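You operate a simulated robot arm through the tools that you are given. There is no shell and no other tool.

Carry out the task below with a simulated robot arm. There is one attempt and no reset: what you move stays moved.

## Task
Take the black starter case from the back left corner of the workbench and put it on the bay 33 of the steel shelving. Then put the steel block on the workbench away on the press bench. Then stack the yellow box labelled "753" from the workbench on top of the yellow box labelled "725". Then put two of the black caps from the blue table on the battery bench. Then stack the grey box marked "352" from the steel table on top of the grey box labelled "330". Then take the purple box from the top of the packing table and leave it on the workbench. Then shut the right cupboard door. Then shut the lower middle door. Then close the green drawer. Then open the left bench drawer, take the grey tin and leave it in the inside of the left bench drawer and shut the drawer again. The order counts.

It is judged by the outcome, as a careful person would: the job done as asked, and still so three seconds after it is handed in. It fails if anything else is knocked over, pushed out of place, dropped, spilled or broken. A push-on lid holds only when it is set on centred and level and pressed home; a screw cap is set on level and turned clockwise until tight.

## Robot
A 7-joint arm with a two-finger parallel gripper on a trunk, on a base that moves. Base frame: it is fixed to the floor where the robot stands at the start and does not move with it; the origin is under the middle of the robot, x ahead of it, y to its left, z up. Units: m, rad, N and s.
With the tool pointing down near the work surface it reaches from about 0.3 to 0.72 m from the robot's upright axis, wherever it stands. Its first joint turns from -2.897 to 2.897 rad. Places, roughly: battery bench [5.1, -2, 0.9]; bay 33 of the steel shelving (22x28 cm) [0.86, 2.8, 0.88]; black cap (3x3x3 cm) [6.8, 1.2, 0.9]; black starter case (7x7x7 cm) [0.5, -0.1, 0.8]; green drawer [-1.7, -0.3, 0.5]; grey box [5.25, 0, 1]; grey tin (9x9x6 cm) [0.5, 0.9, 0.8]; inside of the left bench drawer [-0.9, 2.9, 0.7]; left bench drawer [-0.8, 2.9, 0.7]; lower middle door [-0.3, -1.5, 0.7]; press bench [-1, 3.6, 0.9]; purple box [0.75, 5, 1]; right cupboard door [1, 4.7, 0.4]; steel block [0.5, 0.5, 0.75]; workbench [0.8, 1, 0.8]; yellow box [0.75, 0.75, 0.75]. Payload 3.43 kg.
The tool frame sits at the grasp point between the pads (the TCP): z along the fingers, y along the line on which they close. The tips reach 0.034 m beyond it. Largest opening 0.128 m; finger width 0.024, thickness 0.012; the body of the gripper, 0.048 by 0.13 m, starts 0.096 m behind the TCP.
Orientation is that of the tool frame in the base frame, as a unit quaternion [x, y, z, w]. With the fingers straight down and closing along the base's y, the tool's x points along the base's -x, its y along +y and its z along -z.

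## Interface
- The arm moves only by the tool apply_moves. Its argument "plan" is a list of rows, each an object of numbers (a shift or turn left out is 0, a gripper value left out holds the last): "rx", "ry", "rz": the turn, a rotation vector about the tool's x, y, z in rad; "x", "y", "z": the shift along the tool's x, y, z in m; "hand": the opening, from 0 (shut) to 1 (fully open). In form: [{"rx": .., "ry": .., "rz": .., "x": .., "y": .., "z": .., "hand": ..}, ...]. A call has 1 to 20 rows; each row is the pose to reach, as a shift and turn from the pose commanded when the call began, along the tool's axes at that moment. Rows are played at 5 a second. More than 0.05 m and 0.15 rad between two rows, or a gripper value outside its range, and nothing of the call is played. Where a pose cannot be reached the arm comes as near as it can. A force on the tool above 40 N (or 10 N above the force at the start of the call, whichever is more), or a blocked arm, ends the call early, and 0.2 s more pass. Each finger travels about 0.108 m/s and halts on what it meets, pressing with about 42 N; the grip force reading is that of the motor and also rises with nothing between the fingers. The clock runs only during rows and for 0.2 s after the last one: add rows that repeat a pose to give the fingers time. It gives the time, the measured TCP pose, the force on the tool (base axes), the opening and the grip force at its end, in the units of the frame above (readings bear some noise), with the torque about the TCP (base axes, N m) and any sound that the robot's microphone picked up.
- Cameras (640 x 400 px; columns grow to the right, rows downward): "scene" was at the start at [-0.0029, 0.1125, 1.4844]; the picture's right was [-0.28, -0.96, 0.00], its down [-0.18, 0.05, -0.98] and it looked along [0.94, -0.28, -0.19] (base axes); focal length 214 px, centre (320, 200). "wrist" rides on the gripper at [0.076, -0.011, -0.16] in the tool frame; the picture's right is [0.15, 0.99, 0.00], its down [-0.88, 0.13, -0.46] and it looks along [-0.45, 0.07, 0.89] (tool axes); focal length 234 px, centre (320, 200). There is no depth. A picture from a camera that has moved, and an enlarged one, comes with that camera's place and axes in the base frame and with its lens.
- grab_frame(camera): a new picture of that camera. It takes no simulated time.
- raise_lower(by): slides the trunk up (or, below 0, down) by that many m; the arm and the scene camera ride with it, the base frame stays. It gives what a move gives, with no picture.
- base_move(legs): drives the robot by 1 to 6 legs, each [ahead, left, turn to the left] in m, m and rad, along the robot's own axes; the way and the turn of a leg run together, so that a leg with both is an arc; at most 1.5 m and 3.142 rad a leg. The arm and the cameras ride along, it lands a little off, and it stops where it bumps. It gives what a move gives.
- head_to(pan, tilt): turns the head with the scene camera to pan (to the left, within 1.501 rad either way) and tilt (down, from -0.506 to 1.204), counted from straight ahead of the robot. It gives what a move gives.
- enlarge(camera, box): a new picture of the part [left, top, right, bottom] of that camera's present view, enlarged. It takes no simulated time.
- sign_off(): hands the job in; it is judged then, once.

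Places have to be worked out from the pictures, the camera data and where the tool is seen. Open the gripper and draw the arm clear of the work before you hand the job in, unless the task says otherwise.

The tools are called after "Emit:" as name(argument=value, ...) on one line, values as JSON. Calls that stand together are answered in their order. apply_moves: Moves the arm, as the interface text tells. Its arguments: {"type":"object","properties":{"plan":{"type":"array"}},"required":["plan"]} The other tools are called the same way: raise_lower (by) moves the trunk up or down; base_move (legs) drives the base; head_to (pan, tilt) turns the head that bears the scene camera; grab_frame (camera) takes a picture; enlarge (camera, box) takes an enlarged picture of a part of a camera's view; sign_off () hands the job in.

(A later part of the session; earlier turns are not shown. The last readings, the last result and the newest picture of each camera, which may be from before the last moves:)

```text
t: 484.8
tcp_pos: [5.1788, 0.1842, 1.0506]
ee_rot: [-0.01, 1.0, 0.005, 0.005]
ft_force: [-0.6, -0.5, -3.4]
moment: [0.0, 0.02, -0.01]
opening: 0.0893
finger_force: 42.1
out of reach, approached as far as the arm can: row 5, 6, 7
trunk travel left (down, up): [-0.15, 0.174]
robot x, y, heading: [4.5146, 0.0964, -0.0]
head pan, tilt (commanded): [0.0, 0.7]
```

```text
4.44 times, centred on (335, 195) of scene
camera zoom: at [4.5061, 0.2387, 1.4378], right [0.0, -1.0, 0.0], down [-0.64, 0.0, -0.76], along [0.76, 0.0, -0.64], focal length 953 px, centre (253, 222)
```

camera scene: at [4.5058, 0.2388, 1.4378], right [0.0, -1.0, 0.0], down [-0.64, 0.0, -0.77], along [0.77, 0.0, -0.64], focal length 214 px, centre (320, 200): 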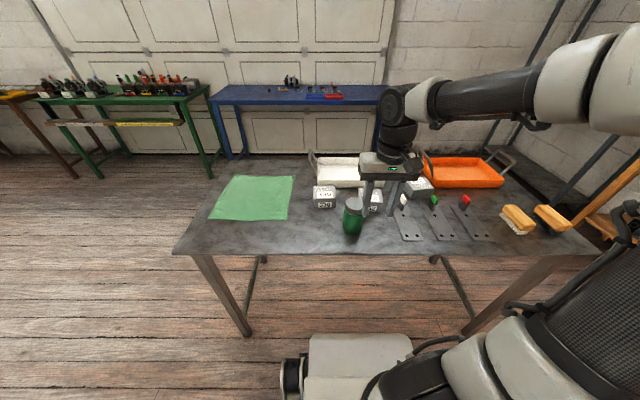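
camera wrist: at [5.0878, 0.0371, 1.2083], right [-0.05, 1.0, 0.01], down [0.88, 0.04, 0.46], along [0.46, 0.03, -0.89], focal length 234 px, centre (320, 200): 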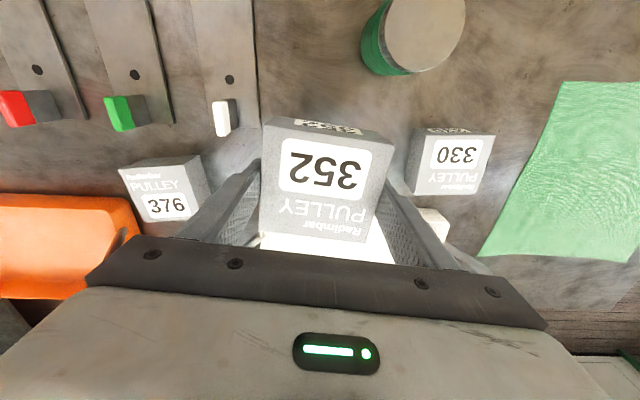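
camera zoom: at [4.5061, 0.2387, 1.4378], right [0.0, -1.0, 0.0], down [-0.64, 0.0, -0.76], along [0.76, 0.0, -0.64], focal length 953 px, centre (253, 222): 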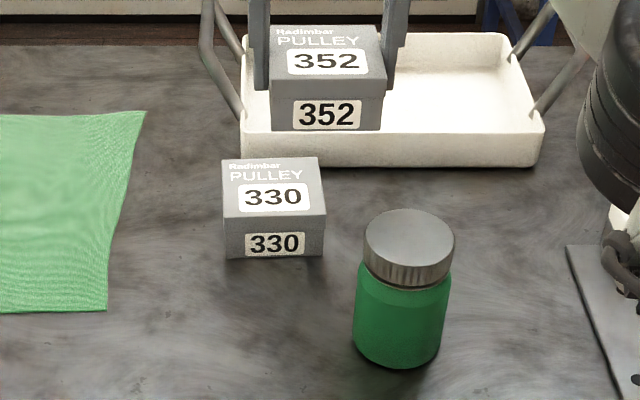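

The arm reached its limit before getting over 330. I draw the held box back a bit and shift the base left and slightly forward so the spot lies straight ahead.

Emit:
apply_moves(plan=[{"x": 0.02, "y": -0.01}, {"x": 0.045, "y": -0.025}, {"x": 0.07, "y": -0.04}, {"x": 0.07, "y": -0.04}])

Emit:
base_move(legs=[[0.03, 0.12, 0]])

Emit:
enlarge(camera="scene", box=[275, 150, 415, 250])

```text
t: 485.8
tcp_pos: [5.1096, 0.1434, 1.0508]
ee_rot: [-0.012, 1.0, 0.006, 0.005]
ft_force: [-0.4, -0.4, -2.8]
moment: [0.02, 0.0, 0.02]
opening: 0.0894
finger_force: 41.5
trunk travel left (down, up): [-0.15, 0.174]
robot x, y, heading: [4.5113, 0.1, 0.002]
head pan, tilt (commanded): [0.0, 0.7]
```

```text
t: 487.6
tcp_pos: [5.1402, 0.2637, 1.0514]
ee_rot: [-0.013, 1.0, 0.006, 0.005]
ft_force: [0.8, 0.5, -1.4]
moment: [-0.04, -0.01, -0.01]
opening: 0.0896
finger_force: 42.0
trunk travel left (down, up): [-0.15, 0.174]
robot x, y, heading: [4.5409, 0.2239, 0.004]
head pan, tilt (commanded): [0.0, 0.7]
```

```text
4.00 times, centred on (345, 200) of scene
camera zoom: at [4.535, 0.3578, 1.4377], right [0.0, -1.0, 0.0], down [-0.64, 0.0, -0.76], along [0.76, 0.0, -0.64], focal length 858 px, centre (220, 200)
```

zoom: 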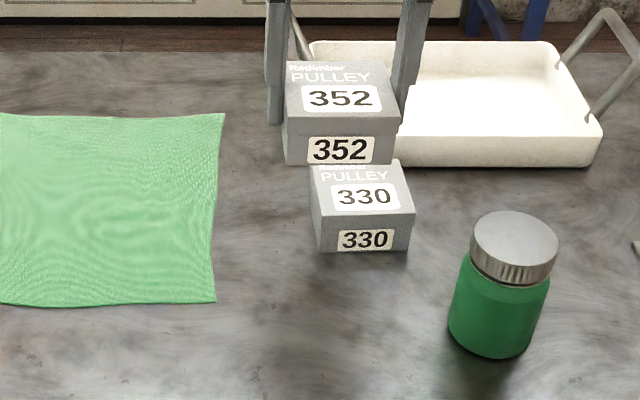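

330's centre is confirmed at (5.186, 0.222). I move the held box over it and lower to about 1.5 cm above.

Emit:
apply_moves(plan=[{"x": -0.02, "y": -0.02}, {"x": -0.046, "y": -0.043}, {"x": -0.046, "y": -0.043}, {"x": -0.046, "y": -0.043, "z": 0.03}, {"x": -0.046, "y": -0.043, "z": 0.06}, {"x": -0.046, "y": -0.043, "z": 0.08}, {"x": -0.046, "y": -0.043, "z": 0.08}])

Emit:
enlarge(camera="wrist", box=[220, 80, 420, 240])

Emit:
enlarge(camera="scene", box=[295, 160, 395, 230])

```text
t: 489.2
tcp_pos: [5.1882, 0.2231, 0.9707]
ee_rot: [-0.014, 1.0, 0.006, 0.005]
ft_force: [0.1, 0.7, -2.9]
moment: [0.01, 0.0, 0.02]
opening: 0.0896
finger_force: 42.3
trunk travel left (down, up): [-0.15, 0.174]
robot x, y, heading: [4.5395, 0.2178, 0.009]
head pan, tilt (commanded): [0.0, 0.7]
```

```text
2.50 times, centred on (320, 160) of wrist
camera zoom: at [5.1124, 0.21, 1.129], right [-0.17, 0.98, 0.01], down [0.87, 0.15, 0.47], along [0.46, 0.09, -0.88], focal length 585 px, centre (320, 300)
```

zoom: 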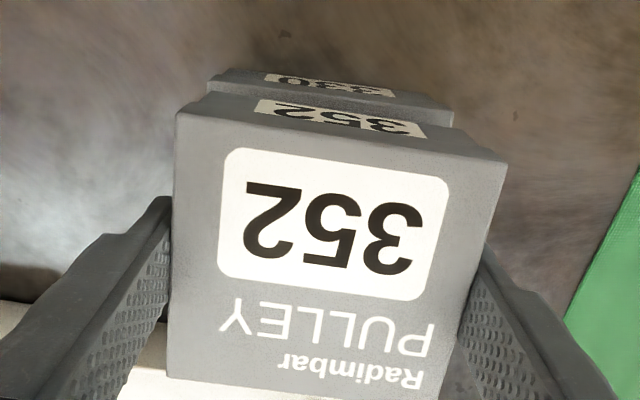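

```text
5.71 times, centred on (345, 195) of scene
camera zoom: at [4.5351, 0.3578, 1.4378], right [0.0, -1.0, 0.0], down [-0.64, 0.0, -0.76], along [0.76, 0.0, -0.64], focal length 1226 px, centre (177, 229)
```

zoom: 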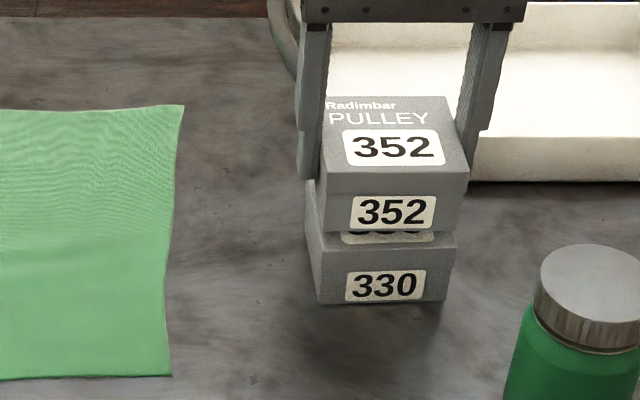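

Alignment is within 2–4 mm. I lower to contact.

Emit:
apply_moves(plan=[{"z": 0.004}, {"z": 0.008}, {"z": 0.012}, {"z": 0.014}, {"z": 0.014}])

```text
t: 490.4
tcp_pos: [5.1893, 0.2232, 0.9579]
ee_rot: [-0.013, 1.0, 0.005, 0.005]
ft_force: [-0.5, -0.8, 3.8]
moment: [-0.35, 0.36, -0.06]
opening: 0.0894
finger_force: 42.7
trunk travel left (down, up): [-0.15, 0.174]
robot x, y, heading: [4.5434, 0.2234, 0.008]
head pan, tilt (commanded): [0.0, 0.7]
```

Light contact. I press 1.5 mm further to seat it and look.

Emit:
apply_moves(plan=[{"z": 0.0015}, {"z": 0.0015}])

Emit:
enlarge(camera="scene", box=[295, 160, 395, 230])

```text
t: 491.0
tcp_pos: [5.188, 0.2232, 0.9569]
ee_rot: [-0.014, 1.0, 0.005, 0.006]
ft_force: [-1.5, -1.4, 17.5]
moment: [-0.98, 0.81, -0.04]
opening: 0.0895
finger_force: 42.0
trunk travel left (down, up): [-0.15, 0.174]
robot x, y, heading: [4.5354, 0.2193, 0.005]
head pan, tilt (commanded): [0.0, 0.7]
```

```text
5.71 times, centred on (345, 195) of scene
camera zoom: at [4.5334, 0.3578, 1.438], right [0.0, -1.0, 0.0], down [-0.64, 0.0, -0.77], along [0.77, 0.0, -0.64], focal length 1226 px, centre (177, 229)
```

zoom: 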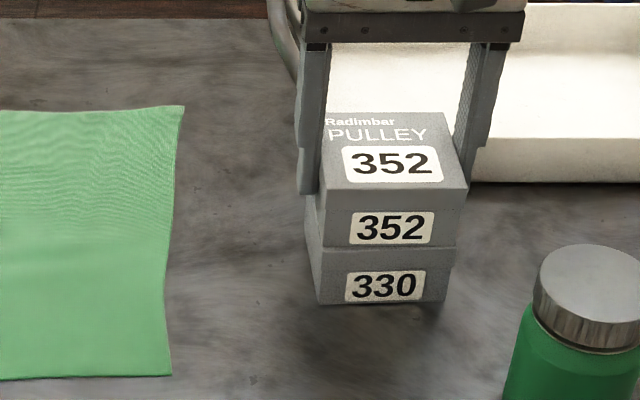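

Seated flush with 17 N. I ease off, open fully, and lift away.

Emit:
apply_moves(plan=[{"z": -0.0015}, {"z": -0.0015, "hand": 0.75}, {"z": -0.0015, "hand": 0.82}, {"z": -0.0015, "hand": 0.92}, {"z": -0.0015}])

Emit:
apply_moves(plan=[{"z": -0.02}, {"z": -0.05}, {"z": -0.09}, {"z": -0.13}, {"z": -0.16}, {"z": -0.16, "x": 0.04}, {"z": -0.16, "x": 0.08}, {"z": -0.16, "x": 0.12}, {"z": -0.16, "x": 0.16}, {"z": -0.16, "x": 0.2}, {"z": -0.16, "x": 0.22}])

Emit:
grab_frame(camera="scene")

Emit:
enlarge(camera="scene", box=[295, 160, 395, 230])

```text
t: 492.2
tcp_pos: [5.1895, 0.2234, 0.9562]
ee_rot: [-0.013, 1.0, 0.005, 0.006]
ft_force: [-0.7, -1.2, 0.8]
moment: [-0.01, 0.03, 0.0]
opening: 0.1181
finger_force: 0.2
trunk travel left (down, up): [-0.15, 0.174]
robot x, y, heading: [4.5395, 0.2177, 0.004]
head pan, tilt (commanded): [0.0, 0.7]
```

```text
t: 494.6
tcp_pos: [4.9642, 0.2189, 1.1148]
ee_rot: [-0.013, 1.0, 0.005, 0.004]
ft_force: [0.0, -1.1, 0.7]
moment: [0.02, 0.03, 0.02]
opening: 0.1176
finger_force: 0.1
trunk travel left (down, up): [-0.15, 0.174]
robot x, y, heading: [4.5448, 0.22, 0.002]
head pan, tilt (commanded): [0.0, 0.7]
```

```text
taken
camera scene: at [4.5347, 0.3578, 1.4377], right [0.0, -1.0, 0.0], down [-0.64, 0.0, -0.77], along [0.77, 0.0, -0.64], focal length 214 px, centre (320, 200)
```

scene: 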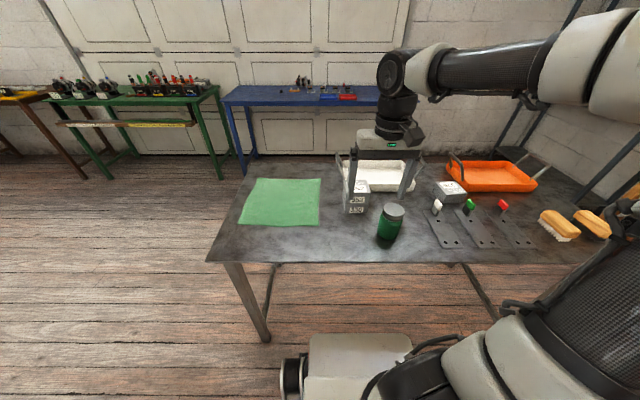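

```text
5.71 times, centred on (345, 195) of scene
camera zoom: at [4.5347, 0.3578, 1.4377], right [0.0, -1.0, 0.0], down [-0.64, 0.0, -0.77], along [0.77, 0.0, -0.64], focal length 1226 px, centre (177, 229)
```

zoom: 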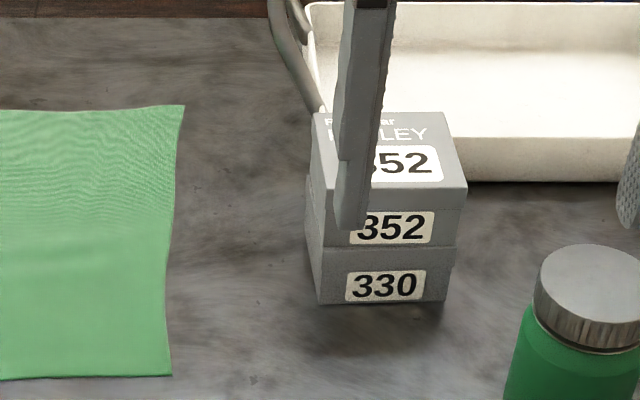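

352 stands squarely on 330. Next the purple box on the packing table: I back off, turn toward the far left part of the room and look for a path.

Emit:
base_move(legs=[[-0.5, 0, 0], [0, 0, 1.2], [0, 0, 1.1]])

Emit:
head_to(pan=0.0, tilt=0.3)

Emit:
grab_frame(camera="scene")

```text
t: 503.5
tcp_pos: [3.7508, 0.5275, 1.1149]
ee_rot: [0.921, -0.39, -0.007, 0.003]
ft_force: [0.4, -0.6, 0.3]
moment: [0.03, 0.02, 0.0]
opening: 0.1181
finger_force: 0.1
trunk travel left (down, up): [-0.15, 0.174]
robot x, y, heading: [4.0386, 0.2129, 2.317]
head pan, tilt (commanded): [0.0, 0.7]
```

```text
t: 504.4
tcp_pos: [3.7512, 0.528, 1.1143]
ee_rot: [0.921, -0.39, -0.007, 0.003]
ft_force: [-0.1, 0.3, -0.7]
moment: [-0.01, -0.01, 0.02]
opening: 0.1176
finger_force: 0.1
trunk travel left (down, up): [-0.15, 0.174]
robot x, y, heading: [4.0386, 0.2128, 2.316]
head pan, tilt (commanded): [0.0, 0.3]
```

```text
taken
camera scene: at [3.9287, 0.1208, 1.4738], right [0.73, 0.68, 0.0], down [0.2, -0.22, -0.96], along [-0.65, 0.7, -0.3], focal length 214 px, centre (320, 200)
```

scene: 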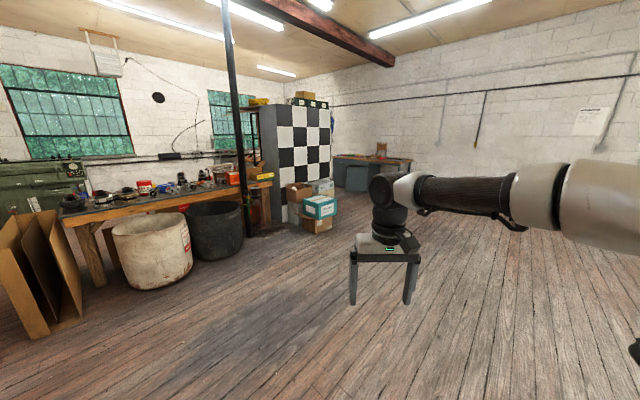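

The floor is open to the right of the boxes behind the shelving. I drive diagonally toward (2.4, 3.8).

Emit:
base_move(legs=[[1.3, -0.42, 0], [1.3, -0.42, 0], [0.9, -0.3, 0]])

Emit:
head_to(pan=0.1, tilt=0.4)

Emit:
grab_frame(camera="scene")

```text
t: 522.2
tcp_pos: [2.2756, 3.8996, 1.1148]
ee_rot: [0.914, -0.405, -0.007, 0.003]
ft_force: [-0.6, -0.9, 0.3]
moment: [0.02, 0.01, -0.01]
opening: 0.1178
finger_force: 0.1
trunk travel left (down, up): [-0.15, 0.174]
robot x, y, heading: [2.5522, 3.5781, 2.288]
head pan, tilt (commanded): [0.0, 0.3]
```

```text
t: 522.9
tcp_pos: [2.2751, 3.8999, 1.1149]
ee_rot: [0.914, -0.405, -0.007, 0.003]
ft_force: [-0.4, -0.5, 0.6]
moment: [0.0, -0.02, 0.02]
opening: 0.1178
finger_force: 0.1
trunk travel left (down, up): [-0.15, 0.174]
robot x, y, heading: [2.5526, 3.5803, 2.292]
head pan, tilt (commanded): [0.099, 0.4]
```

```text
taken
camera scene: at [2.4344, 3.4815, 1.4646], right [0.69, 0.73, 0.0], down [0.28, -0.27, -0.92], along [-0.67, 0.63, -0.39], focal length 214 px, centre (320, 200)
```

scene: 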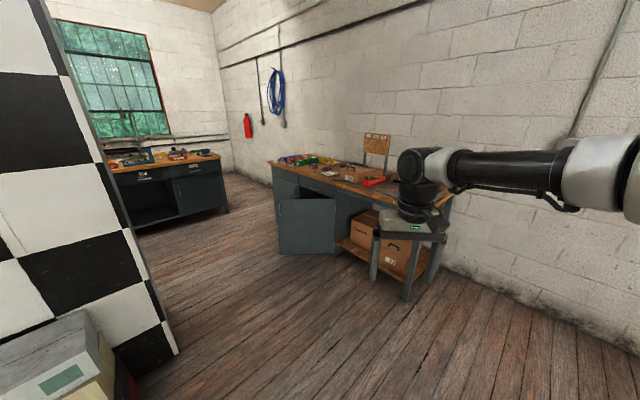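

I zoom on the packing table to find the purple box and the open right door.

Emit:
enlarge(camera="scene", box=[250, 130, 430, 280])

```text
2.67 times, centred on (340, 205) of scene
camera zoom: at [2.4344, 3.4815, 1.4646], right [0.69, 0.73, 0.0], down [0.28, -0.27, -0.92], along [-0.67, 0.63, -0.39], focal length 572 px, centre (267, 187)
```

zoom: 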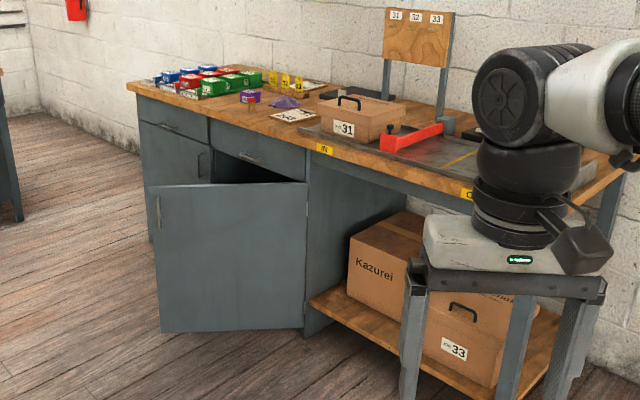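

I zoom further on the purple thing on the table top.

Emit:
enlarge(camera="scene", box=[285, 145, 375, 195])

```text
7.11 times, centred on (330, 170) of scene
camera zoom: at [2.4344, 3.4815, 1.4646], right [0.69, 0.73, 0.0], down [0.28, -0.27, -0.92], along [-0.67, 0.63, -0.39], focal length 1525 px, centre (249, 413)
```

zoom: 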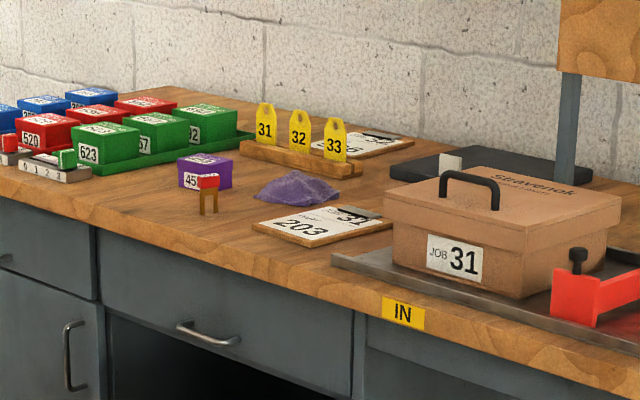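

The purple box (label starting 45) stands at about (0.83, 4.90), with a small red-topped thing before it; the open door's free edge is at (0.84, 4.41). I'll approach from the left of the door: I turn to face +y and slide along x.

Emit:
base_move(legs=[[0, 0, -0.721], [0.3, 0, 0], [0, 1.2, 0], [0, 0.9, 0]])

Emit:
head_to(pan=-0.3, tilt=0.6)

Emit:
grab_frame(camera="scene")

```text
t: 546.4
tcp_pos: [0.5011, 4.2956, 1.1143]
ee_rot: [0.718, -0.696, -0.007, 0.001]
ft_force: [0.0, 0.1, -1.0]
moment: [0.0, 0.0, -0.03]
opening: 0.1176
finger_force: 0.2
trunk travel left (down, up): [-0.15, 0.174]
robot x, y, heading: [0.5034, 3.8742, 1.579]
head pan, tilt (commanded): [0.099, 0.4]
```

```text
t: 547.3
tcp_pos: [0.5013, 4.2962, 1.1147]
ee_rot: [0.717, -0.697, -0.007, 0.001]
ft_force: [-0.1, 0.2, 0.7]
moment: [-0.01, 0.01, -0.01]
opening: 0.118
finger_force: 0.0
trunk travel left (down, up): [-0.15, 0.174]
robot x, y, heading: [0.4993, 3.8698, 1.581]
head pan, tilt (commanded): [-0.3, 0.6]
```

```text
taken
camera scene: at [0.3861, 3.8641, 1.4464], right [0.96, -0.29, 0.0], down [-0.16, -0.54, -0.83], along [0.24, 0.79, -0.56], focal length 214 px, centre (320, 200)
```

scene: 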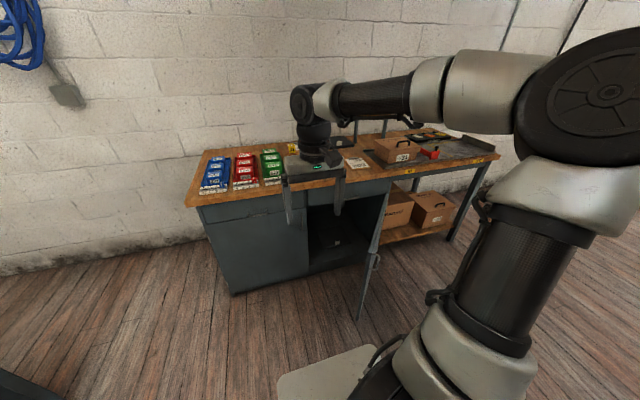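

I move closer to the table, staying left of the open door.

Emit:
base_move(legs=[[0.2, 0.08, 0], [0.3, 0, 0]])

Emit:
head_to(pan=-0.4, tilt=0.7)

Emit:
grab_frame(camera="scene")

Emit:
grab_frame(camera="wrist")

```text
t: 550.6
tcp_pos: [0.4141, 4.7974, 1.115]
ee_rot: [0.719, -0.695, -0.008, 0.0]
ft_force: [-0.6, 0.0, 0.5]
moment: [0.04, -0.02, -0.02]
opening: 0.1177
finger_force: 0.0
trunk travel left (down, up): [-0.15, 0.174]
robot x, y, heading: [0.4176, 4.3742, 1.582]
head pan, tilt (commanded): [-0.3, 0.6]
```

```text
t: 551.3
tcp_pos: [0.4139, 4.7977, 1.114]
ee_rot: [0.719, -0.695, -0.008, -0.001]
ft_force: [-0.9, -0.2, -0.4]
moment: [0.0, 0.03, 0.0]
opening: 0.1179
finger_force: 0.0
trunk travel left (down, up): [-0.15, 0.174]
robot x, y, heading: [0.4183, 4.3724, 1.582]
head pan, tilt (commanded): [-0.4, 0.7]
```

```text
taken
camera scene: at [0.3067, 4.3597, 1.4378], right [0.93, -0.38, 0.0], down [-0.24, -0.6, -0.77], along [0.29, 0.71, -0.64], focal length 214 px, centre (320, 200)
```

scene: 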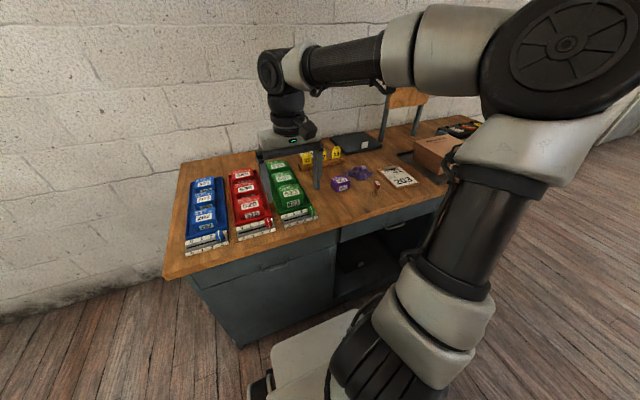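

```text
taken
camera wrist: at [0.4302, 4.7206, 1.2734], right [-0.98, -0.18, 0.01], down [-0.15, 0.87, 0.47], along [-0.09, 0.46, -0.88], focal length 234 px, centre (320, 200)
```

wrist: 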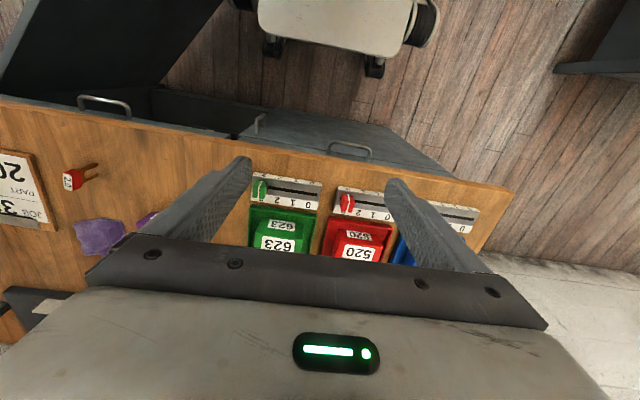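

Purple box in sight. I zoom both cameras to locate it exactly.

Emit:
enlarge(camera="scene", box=[300, 140, 440, 230])

Emit:
enlarge(camera="wrist", box=[0, 130, 200, 255])

```text
4.44 times, centred on (370, 185) of scene
camera zoom: at [0.3067, 4.3597, 1.4378], right [0.93, -0.38, 0.0], down [-0.24, -0.6, -0.77], along [0.29, 0.71, -0.64], focal length 953 px, centre (98, 267)
```

zoom: 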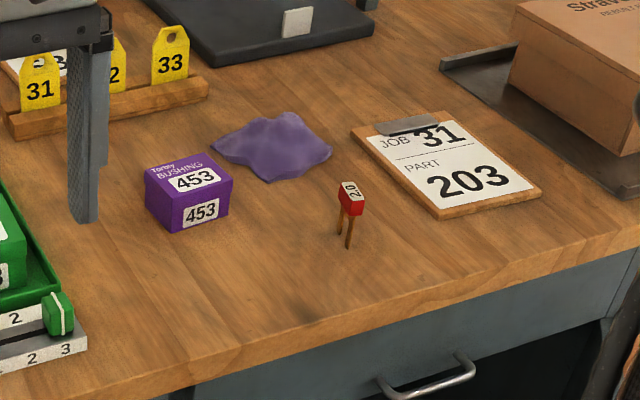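

```text
3.20 times, centred on (100, 192) of wrist
camera zoom: at [0.4302, 4.7206, 1.2734], right [-0.98, -0.18, 0.01], down [-0.15, 0.87, 0.47], along [-0.09, 0.46, -0.88], focal length 749 px, centre (1024, 224)
```

zoom: 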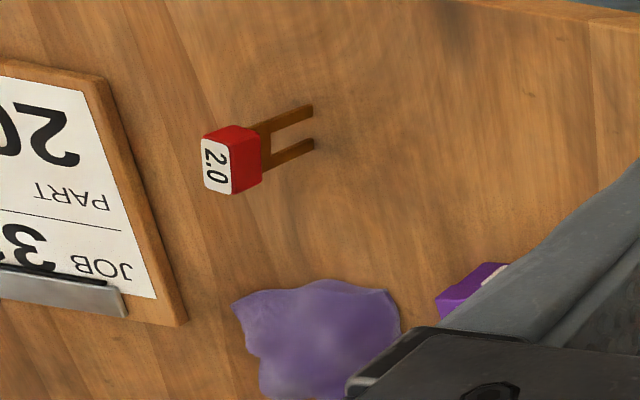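

Combining both viewpoints, the purple box 453 is at about (0.682, 5.038) with its centre at z≈0.885 (table ≈0.865). I move the base a bit closer and slightly right, keeping clear of the door.

Emit:
base_move(legs=[[0.08, -0.03, 0]])

Emit:
apply_moves(plan=[{"x": -0.03, "y": -0.04}, {"x": -0.05, "y": -0.08}, {"x": -0.07, "y": -0.12}, {"x": -0.09, "y": -0.16}, {"x": -0.11, "y": -0.19}, {"x": -0.13, "y": -0.22}, {"x": -0.13, "y": -0.22}])

Emit:
grab_frame(camera="wrist")

Emit:
grab_frame(camera="scene")

```text
t: 552.4
tcp_pos: [0.4423, 4.8772, 1.1147]
ee_rot: [0.719, -0.695, -0.008, 0.0]
ft_force: [0.3, -0.3, 0.4]
moment: [0.02, 0.02, 0.02]
opening: 0.1178
finger_force: 0.2
trunk travel left (down, up): [-0.15, 0.174]
robot x, y, heading: [0.4435, 4.4493, 1.585]
head pan, tilt (commanded): [-0.4, 0.7]
```

```text
t: 554.0
tcp_pos: [0.6601, 5.014, 1.1127]
ee_rot: [0.719, -0.695, -0.007, 0.0]
ft_force: [0.4, -0.2, -0.3]
moment: [-0.04, 0.0, -0.01]
opening: 0.1178
finger_force: 0.0
trunk travel left (down, up): [-0.15, 0.174]
robot x, y, heading: [0.4414, 4.4537, 1.578]
head pan, tilt (commanded): [-0.4, 0.7]
```

```text
taken
camera wrist: at [0.6759, 4.9378, 1.2721], right [-0.98, -0.18, 0.01], down [-0.15, 0.87, 0.47], along [-0.09, 0.46, -0.89], focal length 234 px, centre (320, 200)
```

wrist: 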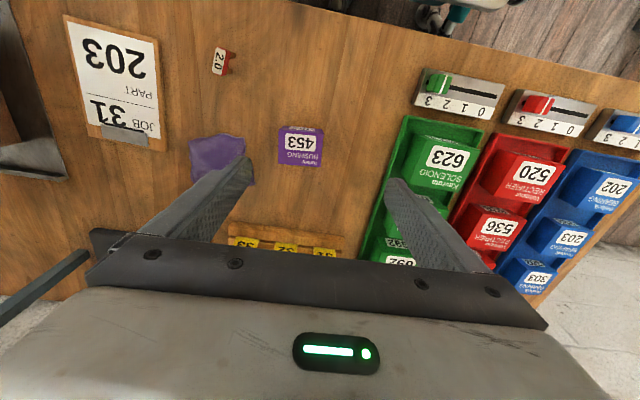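

```text
taken
camera scene: at [0.3361, 4.4395, 1.4378], right [0.93, -0.38, 0.0], down [-0.24, -0.6, -0.76], along [0.29, 0.71, -0.64], focal length 214 px, centre (320, 200)
```

scene: 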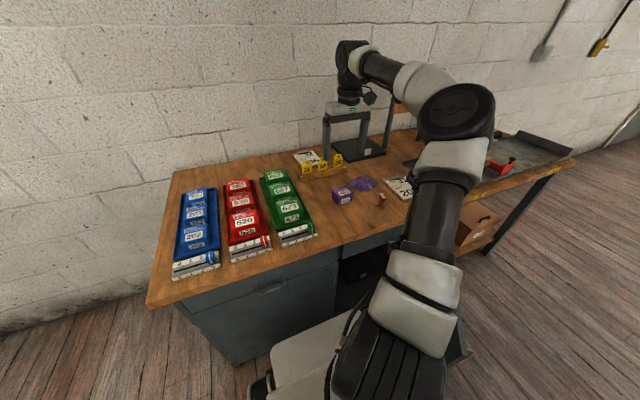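

I zoom the wrist view on the purple box for its outline.

Emit:
enlarge(camera="wrist", box=[220, 90, 380, 190])

Emit:
enlarge(camera="scene", box=[300, 160, 400, 230])

```text
4.00 times, centred on (300, 140) of wrist
camera zoom: at [0.6759, 4.9378, 1.2721], right [-0.98, -0.18, 0.01], down [-0.15, 0.87, 0.47], along [-0.09, 0.46, -0.89], focal length 937 px, centre (400, 440)
```

zoom: 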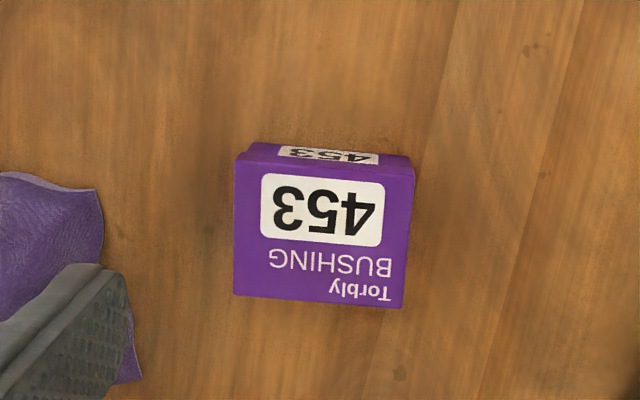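

```text
5.71 times, centred on (350, 195) of scene
camera zoom: at [0.3361, 4.4395, 1.4378], right [0.93, -0.38, 0.0], down [-0.24, -0.6, -0.76], along [0.29, 0.71, -0.64], focal length 1226 px, centre (149, 229)
```

zoom: 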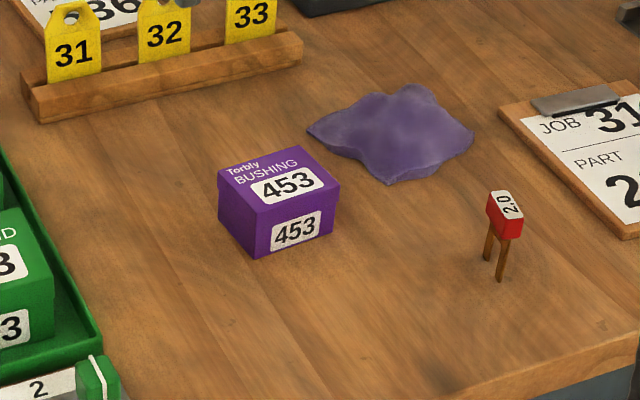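

Purple box: centre (0.685, 5.040), yaw ≈0.095, top z≈0.912, table ≈0.863. I align the gripper over it with a 9 cm opening and lower partway.

Emit:
apply_moves(plan=[{"x": -0.013, "y": -0.013, "rz": -0.03, "hand": 0.73}, {"x": -0.0257, "y": -0.0255, "rz": -0.061}, {"x": -0.0257, "y": -0.0255, "rz": -0.061, "z": 0.04}, {"x": -0.0257, "y": -0.0255, "rz": -0.061, "z": 0.08}, {"x": -0.0257, "y": -0.0255, "rz": -0.061, "z": 0.12}, {"x": -0.0257, "y": -0.0255, "rz": -0.061, "z": 0.12}])

Emit:
grab_frame(camera="wrist")

Emit:
enlarge(camera="wrist", box=[220, 100, 420, 225])

```text
t: 555.4
tcp_pos: [0.6836, 5.0412, 0.9917]
ee_rot: [0.739, -0.673, -0.006, 0.0]
ft_force: [-1.0, 0.2, -0.6]
moment: [0.0, -0.02, -0.01]
opening: 0.0936
finger_force: 0.0
trunk travel left (down, up): [-0.15, 0.174]
robot x, y, heading: [0.4441, 4.4535, 1.585]
head pan, tilt (commanded): [-0.4, 0.7]
```

```text
taken
camera wrist: at [0.7048, 4.9651, 1.1506], right [-0.97, -0.24, 0.01], down [-0.21, 0.86, 0.47], along [-0.12, 0.45, -0.88], focal length 234 px, centre (320, 200)
```

wrist: 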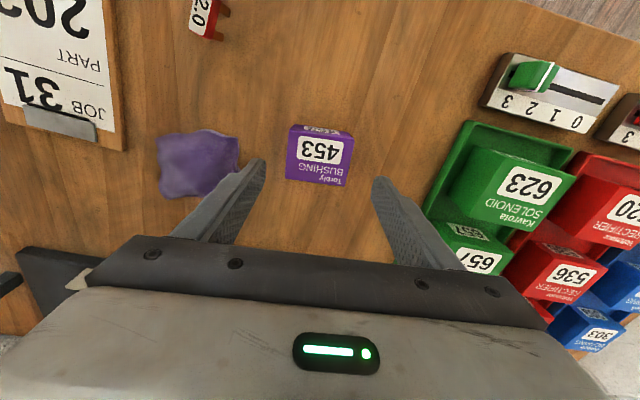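

```text
3.20 times, centred on (320, 162) of wrist
camera zoom: at [0.7048, 4.9651, 1.1506], right [-0.97, -0.24, 0.01], down [-0.21, 0.86, 0.47], along [-0.12, 0.45, -0.88], focal length 749 px, centre (320, 320)
```

zoom: 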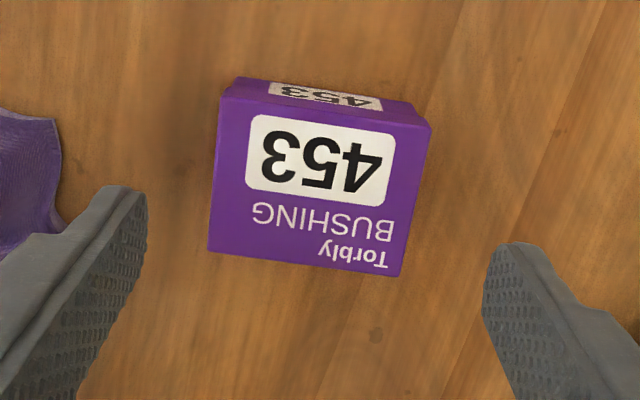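

Aligned within 2 mm. I descend to z≈0.905 and close on the box.

Emit:
apply_moves(plan=[{"x": 0.002, "y": -0.001, "z": 0.03}, {"x": 0.002, "y": -0.001, "z": 0.06}, {"x": 0.002, "y": -0.001, "z": 0.08}, {"x": 0.002, "y": -0.001, "z": 0.086}, {"x": 0.002, "y": -0.001, "z": 0.086}])

Emit:
apply_moves(plan=[{"hand": 0.6}, {"hand": 0.5}, {"hand": 0.4}, {"hand": 0.4}, {"hand": 0.4}])

Emit:
grab_frame(camera="wrist")

```text
t: 556.6
tcp_pos: [0.6827, 5.0402, 0.9084]
ee_rot: [0.739, -0.673, -0.006, 0.0]
ft_force: [0.5, -0.1, 0.5]
moment: [-0.04, -0.01, -0.01]
opening: 0.0935
finger_force: 0.1
trunk travel left (down, up): [-0.15, 0.174]
robot x, y, heading: [0.4469, 4.4527, 1.579]
head pan, tilt (commanded): [-0.4, 0.7]
```

```text
t: 557.8
tcp_pos: [0.6823, 5.0393, 0.908]
ee_rot: [0.74, -0.673, -0.008, -0.001]
ft_force: [0.3, -0.2, -1.0]
moment: [-0.05, -0.06, -0.02]
opening: 0.0691
finger_force: 42.5
trunk travel left (down, up): [-0.15, 0.174]
robot x, y, heading: [0.4445, 4.4523, 1.581]
head pan, tilt (commanded): [-0.4, 0.7]
```

```text
taken
camera wrist: at [0.7037, 4.9642, 1.0666], right [-0.97, -0.24, 0.01], down [-0.21, 0.86, 0.47], along [-0.12, 0.45, -0.88], focal length 234 px, centre (320, 200)
```

wrist: 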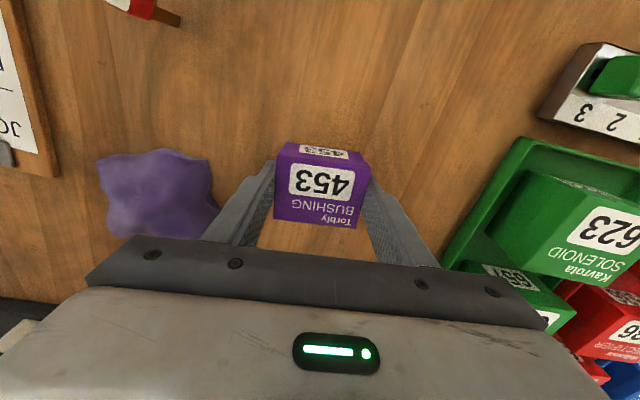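

Gripped at 6.9 cm. I lift it 0.2 m, and pull the arm in front of the robot.

Emit:
apply_moves(plan=[{"z": -0.02}, {"z": -0.06}, {"z": -0.1}, {"z": -0.14}, {"z": -0.18}, {"z": -0.2}, {"z": -0.2, "x": 0.03, "y": 0.03, "rz": 0.02}, {"z": -0.2, "x": 0.06, "y": 0.07, "rz": 0.04}, {"z": -0.2, "x": 0.09, "y": 0.11, "rz": 0.06}, {"z": -0.2, "x": 0.12, "y": 0.15, "rz": 0.08}, {"z": -0.2, "x": 0.14, "y": 0.19, "rz": 0.095}, {"z": -0.2, "x": 0.16, "y": 0.22, "rz": 0.095}, {"z": -0.2, "x": 0.16, "y": 0.22, "rz": 0.095}])

Emit:
grab_frame(camera="wrist")

Emit:
grab_frame(camera="scene")

```text
t: 560.6
tcp_pos: [0.4784, 4.8582, 1.1075]
ee_rot: [-0.707, 0.708, 0.007, -0.001]
ft_force: [1.0, -0.2, -1.3]
moment: [-0.01, -0.02, 0.01]
opening: 0.069
finger_force: 41.8
trunk travel left (down, up): [-0.15, 0.174]
robot x, y, heading: [0.448, 4.4498, 1.582]
head pan, tilt (commanded): [-0.4, 0.7]
```

```text
taken
camera wrist: at [0.4937, 4.7812, 1.2657], right [-0.99, -0.15, 0.01], down [-0.12, 0.88, 0.47], along [-0.08, 0.46, -0.89], focal length 234 px, centre (320, 200)
```

wrist: 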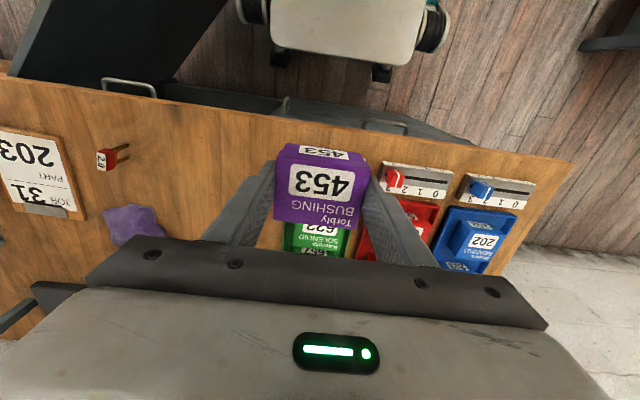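

```text
taken
camera scene: at [0.3358, 4.4393, 1.4377], right [0.93, -0.38, 0.0], down [-0.24, -0.6, -0.77], along [0.29, 0.71, -0.64], focal length 214 px, centre (320, 200)
```

scene: 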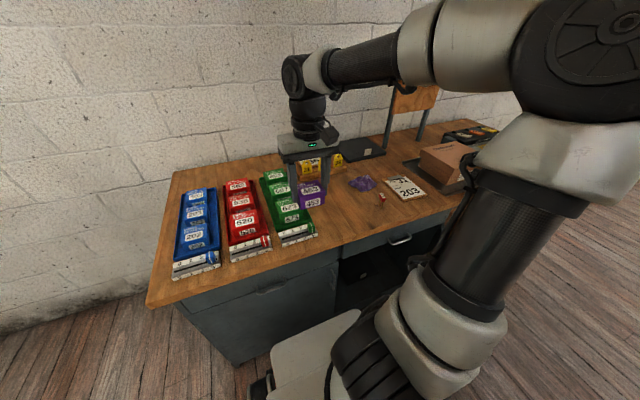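

The purple box is in hand. I back away from the table, turn to face +x in the free space, and travel back along the corridor to the workbench.

Emit:
base_move(legs=[[-0.5, 0, 0], [0, 0, -1.582], [-0.53, 0, 0], [0, -1.4, 0], [0, -1.4, 0]])

Emit:
head_to(pan=0.0, tilt=0.7)

Emit:
grab_frame(camera="scene")

```text
t: 596.5
tcp_pos: [0.2086, 1.1295, 1.1066]
ee_rot: [0.034, 0.999, 0.004, 0.005]
ft_force: [0.4, -0.4, -0.7]
moment: [0.0, 0.01, 0.0]
opening: 0.0692
finger_force: 41.9
trunk travel left (down, up): [-0.15, 0.174]
robot x, y, heading: [-0.1928, 1.1916, -0.052]
head pan, tilt (commanded): [-0.4, 0.7]
```

```text
t: 597.4
tcp_pos: [0.2069, 1.1282, 1.1075]
ee_rot: [0.035, 0.999, 0.005, 0.005]
ft_force: [0.2, 0.1, 0.2]
moment: [0.01, 0.01, -0.01]
opening: 0.0692
finger_force: 42.1
trunk travel left (down, up): [-0.15, 0.174]
robot x, y, heading: [-0.1948, 1.1914, -0.057]
head pan, tilt (commanded): [0.0, 0.7]
```

```text
taken
camera scene: at [-0.1932, 1.3303, 1.4378], right [-0.06, -1.0, 0.0], down [-0.64, 0.04, -0.76], along [0.76, -0.04, -0.64], focal length 214 px, centre (320, 200)
```

scene: 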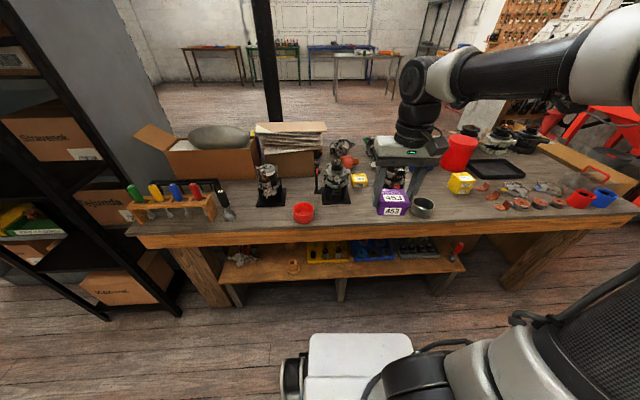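

I drive on to be in front of the free space near the stacked boxes and look again.

Emit:
base_move(legs=[[0, -0.42, 0.057], [0.18, 0, 0]])

Emit:
grab_frame(camera="scene")

Emit:
enlarge(camera="scene", box=[220, 150, 440, 280])

```text
t: 603.1
tcp_pos: [0.3772, 0.7239, 1.1071]
ee_rot: [0.008, 1.0, 0.005, 0.004]
ft_force: [0.4, 0.4, -0.3]
moment: [0.01, 0.01, 0.02]
opening: 0.0688
finger_force: 42.4
trunk travel left (down, up): [-0.15, 0.174]
robot x, y, heading: [-0.029, 0.7689, -0.003]
head pan, tilt (commanded): [0.0, 0.7]
```

```text
taken
camera scene: at [-0.0344, 0.9041, 1.4377], right [0.0, -1.0, 0.0], down [-0.64, 0.0, -0.76], along [0.76, 0.0, -0.64], focal length 214 px, centre (320, 200)
```

scene: 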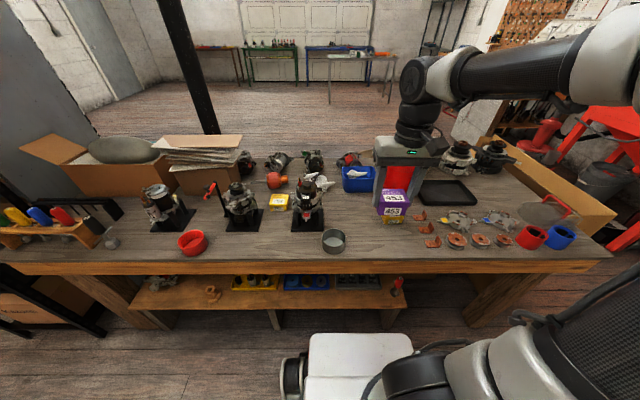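

```text
2.91 times, centred on (330, 215) of scene
camera zoom: at [-0.0344, 0.9041, 1.4377], right [0.0, -1.0, 0.0], down [-0.64, 0.0, -0.76], along [0.76, 0.0, -0.64], focal length 624 px, centre (291, 156)
```

zoom: 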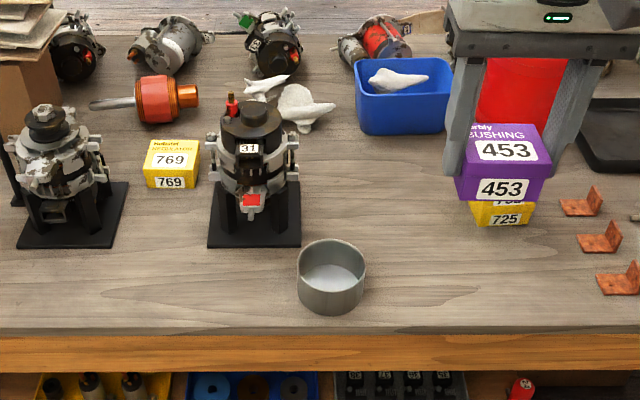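

The spot where 753 stood, about (0.633, 0.765), is free. I move over it and lower.

Emit:
apply_moves(plan=[{"x": -0.04, "y": 0.007}, {"x": -0.08, "y": 0.014}, {"x": -0.12, "y": 0.021}, {"x": -0.16, "y": 0.028}, {"x": -0.2, "y": 0.035}, {"x": -0.24, "y": 0.042}, {"x": -0.2553, "y": 0.045}, {"x": -0.2553, "y": 0.045, "z": 0.04}, {"x": -0.2553, "y": 0.045, "z": 0.08}, {"x": -0.2553, "y": 0.045, "z": 0.12}, {"x": -0.2553, "y": 0.045, "z": 0.16}, {"x": -0.2553, "y": 0.045, "z": 0.2}, {"x": -0.2553, "y": 0.045, "z": 0.24}, {"x": -0.2553, "y": 0.045, "z": 0.25}, {"x": -0.2553, "y": 0.045, "z": 0.25}])

Emit:
grab_frame(camera="wrist")

Emit:
enlarge(camera="scene", box=[270, 150, 430, 270])

```text
t: 606.3
tcp_pos: [0.6359, 0.7658, 0.8598]
ee_rot: [0.009, 1.0, 0.005, 0.004]
ft_force: [-0.3, -0.4, -0.6]
moment: [0.01, 0.02, 0.0]
opening: 0.0689
finger_force: 42.1
trunk travel left (down, up): [-0.15, 0.174]
robot x, y, heading: [-0.0276, 0.7643, -0.005]
head pan, tilt (commanded): [0.0, 0.7]
```

```text
taken
camera wrist: at [0.5585, 0.7555, 1.0177], right [-0.13, 0.99, 0.01], down [0.88, 0.11, 0.47], along [0.46, 0.07, -0.89], focal length 234 px, centre (320, 200)
```

wrist: 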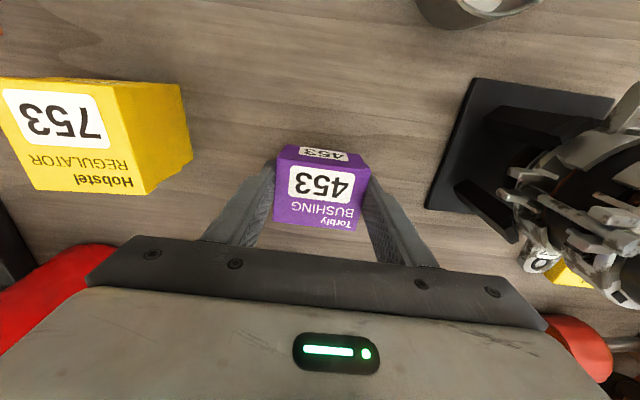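

```text
3.33 times, centred on (350, 210) of scene
camera zoom: at [-0.0342, 0.9041, 1.4377], right [0.0, -1.0, 0.0], down [-0.64, 0.0, -0.76], along [0.76, 0.0, -0.64], focal length 715 px, centre (220, 167)
```

zoom: 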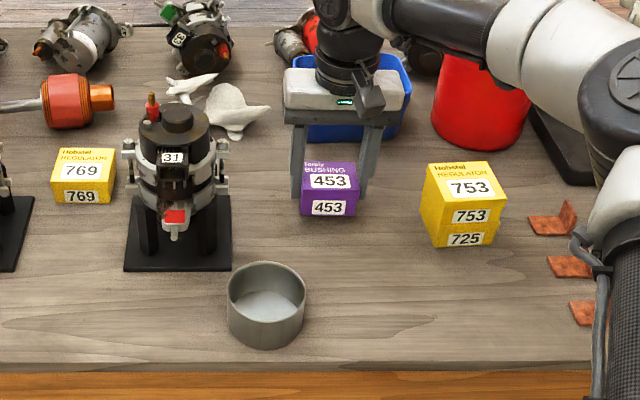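

Good spot with clear space. I lower the remaining ~2.5 cm gently to contact.

Emit:
apply_moves(plan=[{"z": 0.006}, {"z": 0.012}, {"z": 0.018}, {"z": 0.021}, {"z": 0.021}])

Emit:
apply_moves(plan=[{"z": 0.002}, {"z": 0.004}, {"z": 0.004}])

```text
t: 607.5
tcp_pos: [0.6346, 0.7673, 0.8392]
ee_rot: [0.008, 1.0, 0.005, 0.004]
ft_force: [0.1, 0.1, -0.3]
moment: [0.0, -0.02, 0.01]
opening: 0.0687
finger_force: 42.1
trunk travel left (down, up): [-0.15, 0.174]
robot x, y, heading: [-0.0294, 0.7643, -0.004]
head pan, tilt (commanded): [0.0, 0.7]
```

```text
t: 608.3
tcp_pos: [0.6348, 0.7657, 0.8367]
ee_rot: [0.008, 1.0, 0.005, 0.006]
ft_force: [-0.4, -0.5, 10.3]
moment: [-0.44, 0.22, -0.04]
opening: 0.069
finger_force: 42.0
trunk travel left (down, up): [-0.15, 0.174]
robot x, y, heading: [-0.027, 0.766, -0.004]
head pan, tilt (commanded): [0.0, 0.7]
```

Contact at 10 N. I ease off a millimetre, open and rise.

Emit:
apply_moves(plan=[{"z": -0.001}, {"z": -0.001, "hand": 0.6}, {"z": -0.001, "hand": 0.68}, {"z": -0.001, "hand": 0.76}, {"z": -0.001}])

Emit:
apply_moves(plan=[{"z": -0.03}, {"z": -0.07}, {"z": -0.11}, {"z": -0.15}, {"z": -0.19}, {"z": -0.23}, {"z": -0.23, "x": 0.04}, {"z": -0.23, "x": 0.08}, {"z": -0.23, "x": 0.12}, {"z": -0.23, "x": 0.16}, {"z": -0.23, "x": 0.2}, {"z": -0.23, "x": 0.24}, {"z": -0.23, "x": 0.24}])

Emit:
grab_frame(camera="scene")

Emit:
enlarge(camera="scene", box=[270, 150, 430, 270])

```text
t: 609.5
tcp_pos: [0.6353, 0.7658, 0.8364]
ee_rot: [0.008, 1.0, 0.004, 0.005]
ft_force: [0.7, 0.6, 0.1]
moment: [-0.02, -0.03, -0.02]
opening: 0.0973
finger_force: 0.1
trunk travel left (down, up): [-0.15, 0.174]
robot x, y, heading: [-0.031, 0.7655, -0.003]
head pan, tilt (commanded): [0.0, 0.7]
```

```text
t: 612.3
tcp_pos: [0.3924, 0.7685, 1.066]
ee_rot: [0.009, 1.0, 0.005, 0.005]
ft_force: [-0.5, -0.1, -0.2]
moment: [-0.04, 0.0, 0.03]
opening: 0.0974
finger_force: 0.1
trunk travel left (down, up): [-0.15, 0.174]
robot x, y, heading: [-0.0271, 0.7661, -0.006]
head pan, tilt (commanded): [0.0, 0.7]
```

```text
taken
camera scene: at [-0.0346, 0.9042, 1.4377], right [0.0, -1.0, 0.0], down [-0.64, 0.0, -0.77], along [0.77, 0.0, -0.64], focal length 214 px, centre (320, 200)
```

scene: 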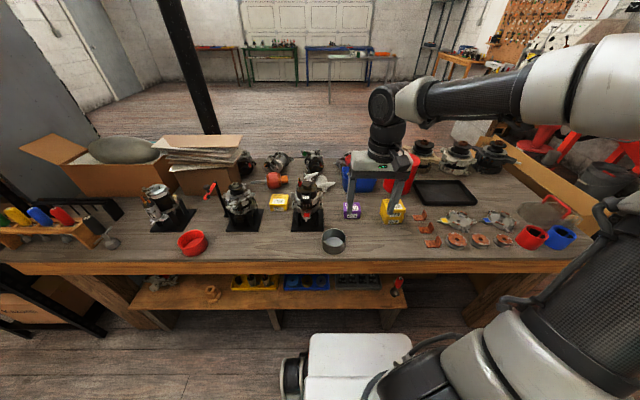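

```text
3.33 times, centred on (350, 210) of scene
camera zoom: at [-0.0346, 0.9042, 1.4377], right [0.0, -1.0, 0.0], down [-0.64, 0.0, -0.77], along [0.77, 0.0, -0.64], focal length 715 px, centre (220, 167)
```

zoom: 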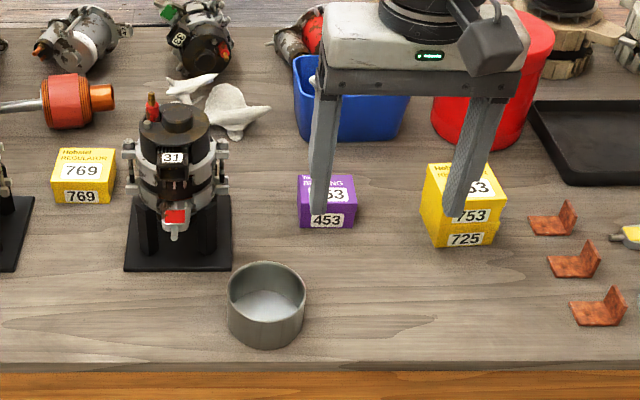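

The purple box stands on the workbench. Next, the right cupboard door: I drive back up the corridor, turn to face the packing table, and stand right in front of the door.

Emit:
base_move(legs=[[-0.13, 0, 0], [0, 1.5, 0], [0, 1.5, 0], [0, 0, 1.575]])

Emit:
base_move(legs=[[0.1, 0, 0], [0, -1.0, 0]])

Emit:
head_to(pan=0.0, tilt=0.75)

Emit:
grab_frame(camera="scene")

```text
t: 645.9
tcp_pos: [-0.1512, 4.1985, 1.0652]
ee_rot: [-0.706, 0.708, 0.007, 0.0]
ft_force: [-0.3, -0.8, -0.1]
moment: [-0.04, -0.02, 0.01]
opening: 0.0974
finger_force: 0.1
trunk travel left (down, up): [-0.15, 0.174]
robot x, y, heading: [-0.1428, 3.7804, 1.579]
head pan, tilt (commanded): [0.0, 0.7]
```

```text
t: 656.8
tcp_pos: [0.864, 4.3104, 1.0653]
ee_rot: [0.708, -0.706, -0.006, 0.001]
ft_force: [-0.9, -0.3, -0.3]
moment: [-0.02, 0.01, 0.01]
opening: 0.0975
finger_force: 0.0
trunk travel left (down, up): [-0.15, 0.174]
robot x, y, heading: [0.8751, 3.8897, 1.586]
head pan, tilt (commanded): [0.0, 0.7]
```

```text
t: 657.4
tcp_pos: [0.8643, 4.3105, 1.0649]
ee_rot: [0.708, -0.706, -0.007, 0.001]
ft_force: [0.1, -0.2, -0.4]
moment: [0.06, 0.02, 0.0]
opening: 0.0972
finger_force: 0.0
trunk travel left (down, up): [-0.15, 0.174]
robot x, y, heading: [0.8782, 3.8906, 1.588]
head pan, tilt (commanded): [0.0, 0.75]
```

```text
taken
camera scene: at [0.7346, 3.8794, 1.4335], right [1.0, 0.02, 0.0], down [0.01, -0.68, -0.73], along [-0.01, 0.73, -0.68], focal length 214 px, centre (320, 200)
```

scene: 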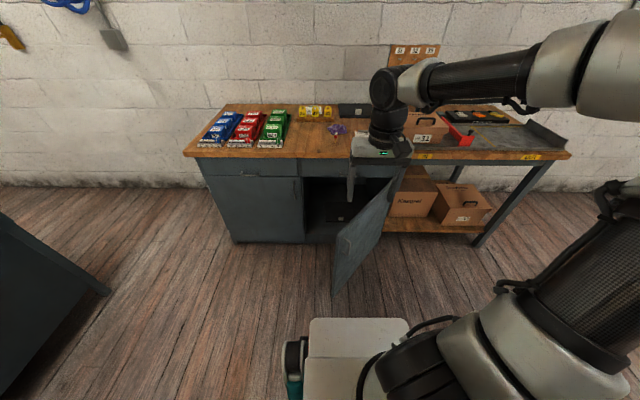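

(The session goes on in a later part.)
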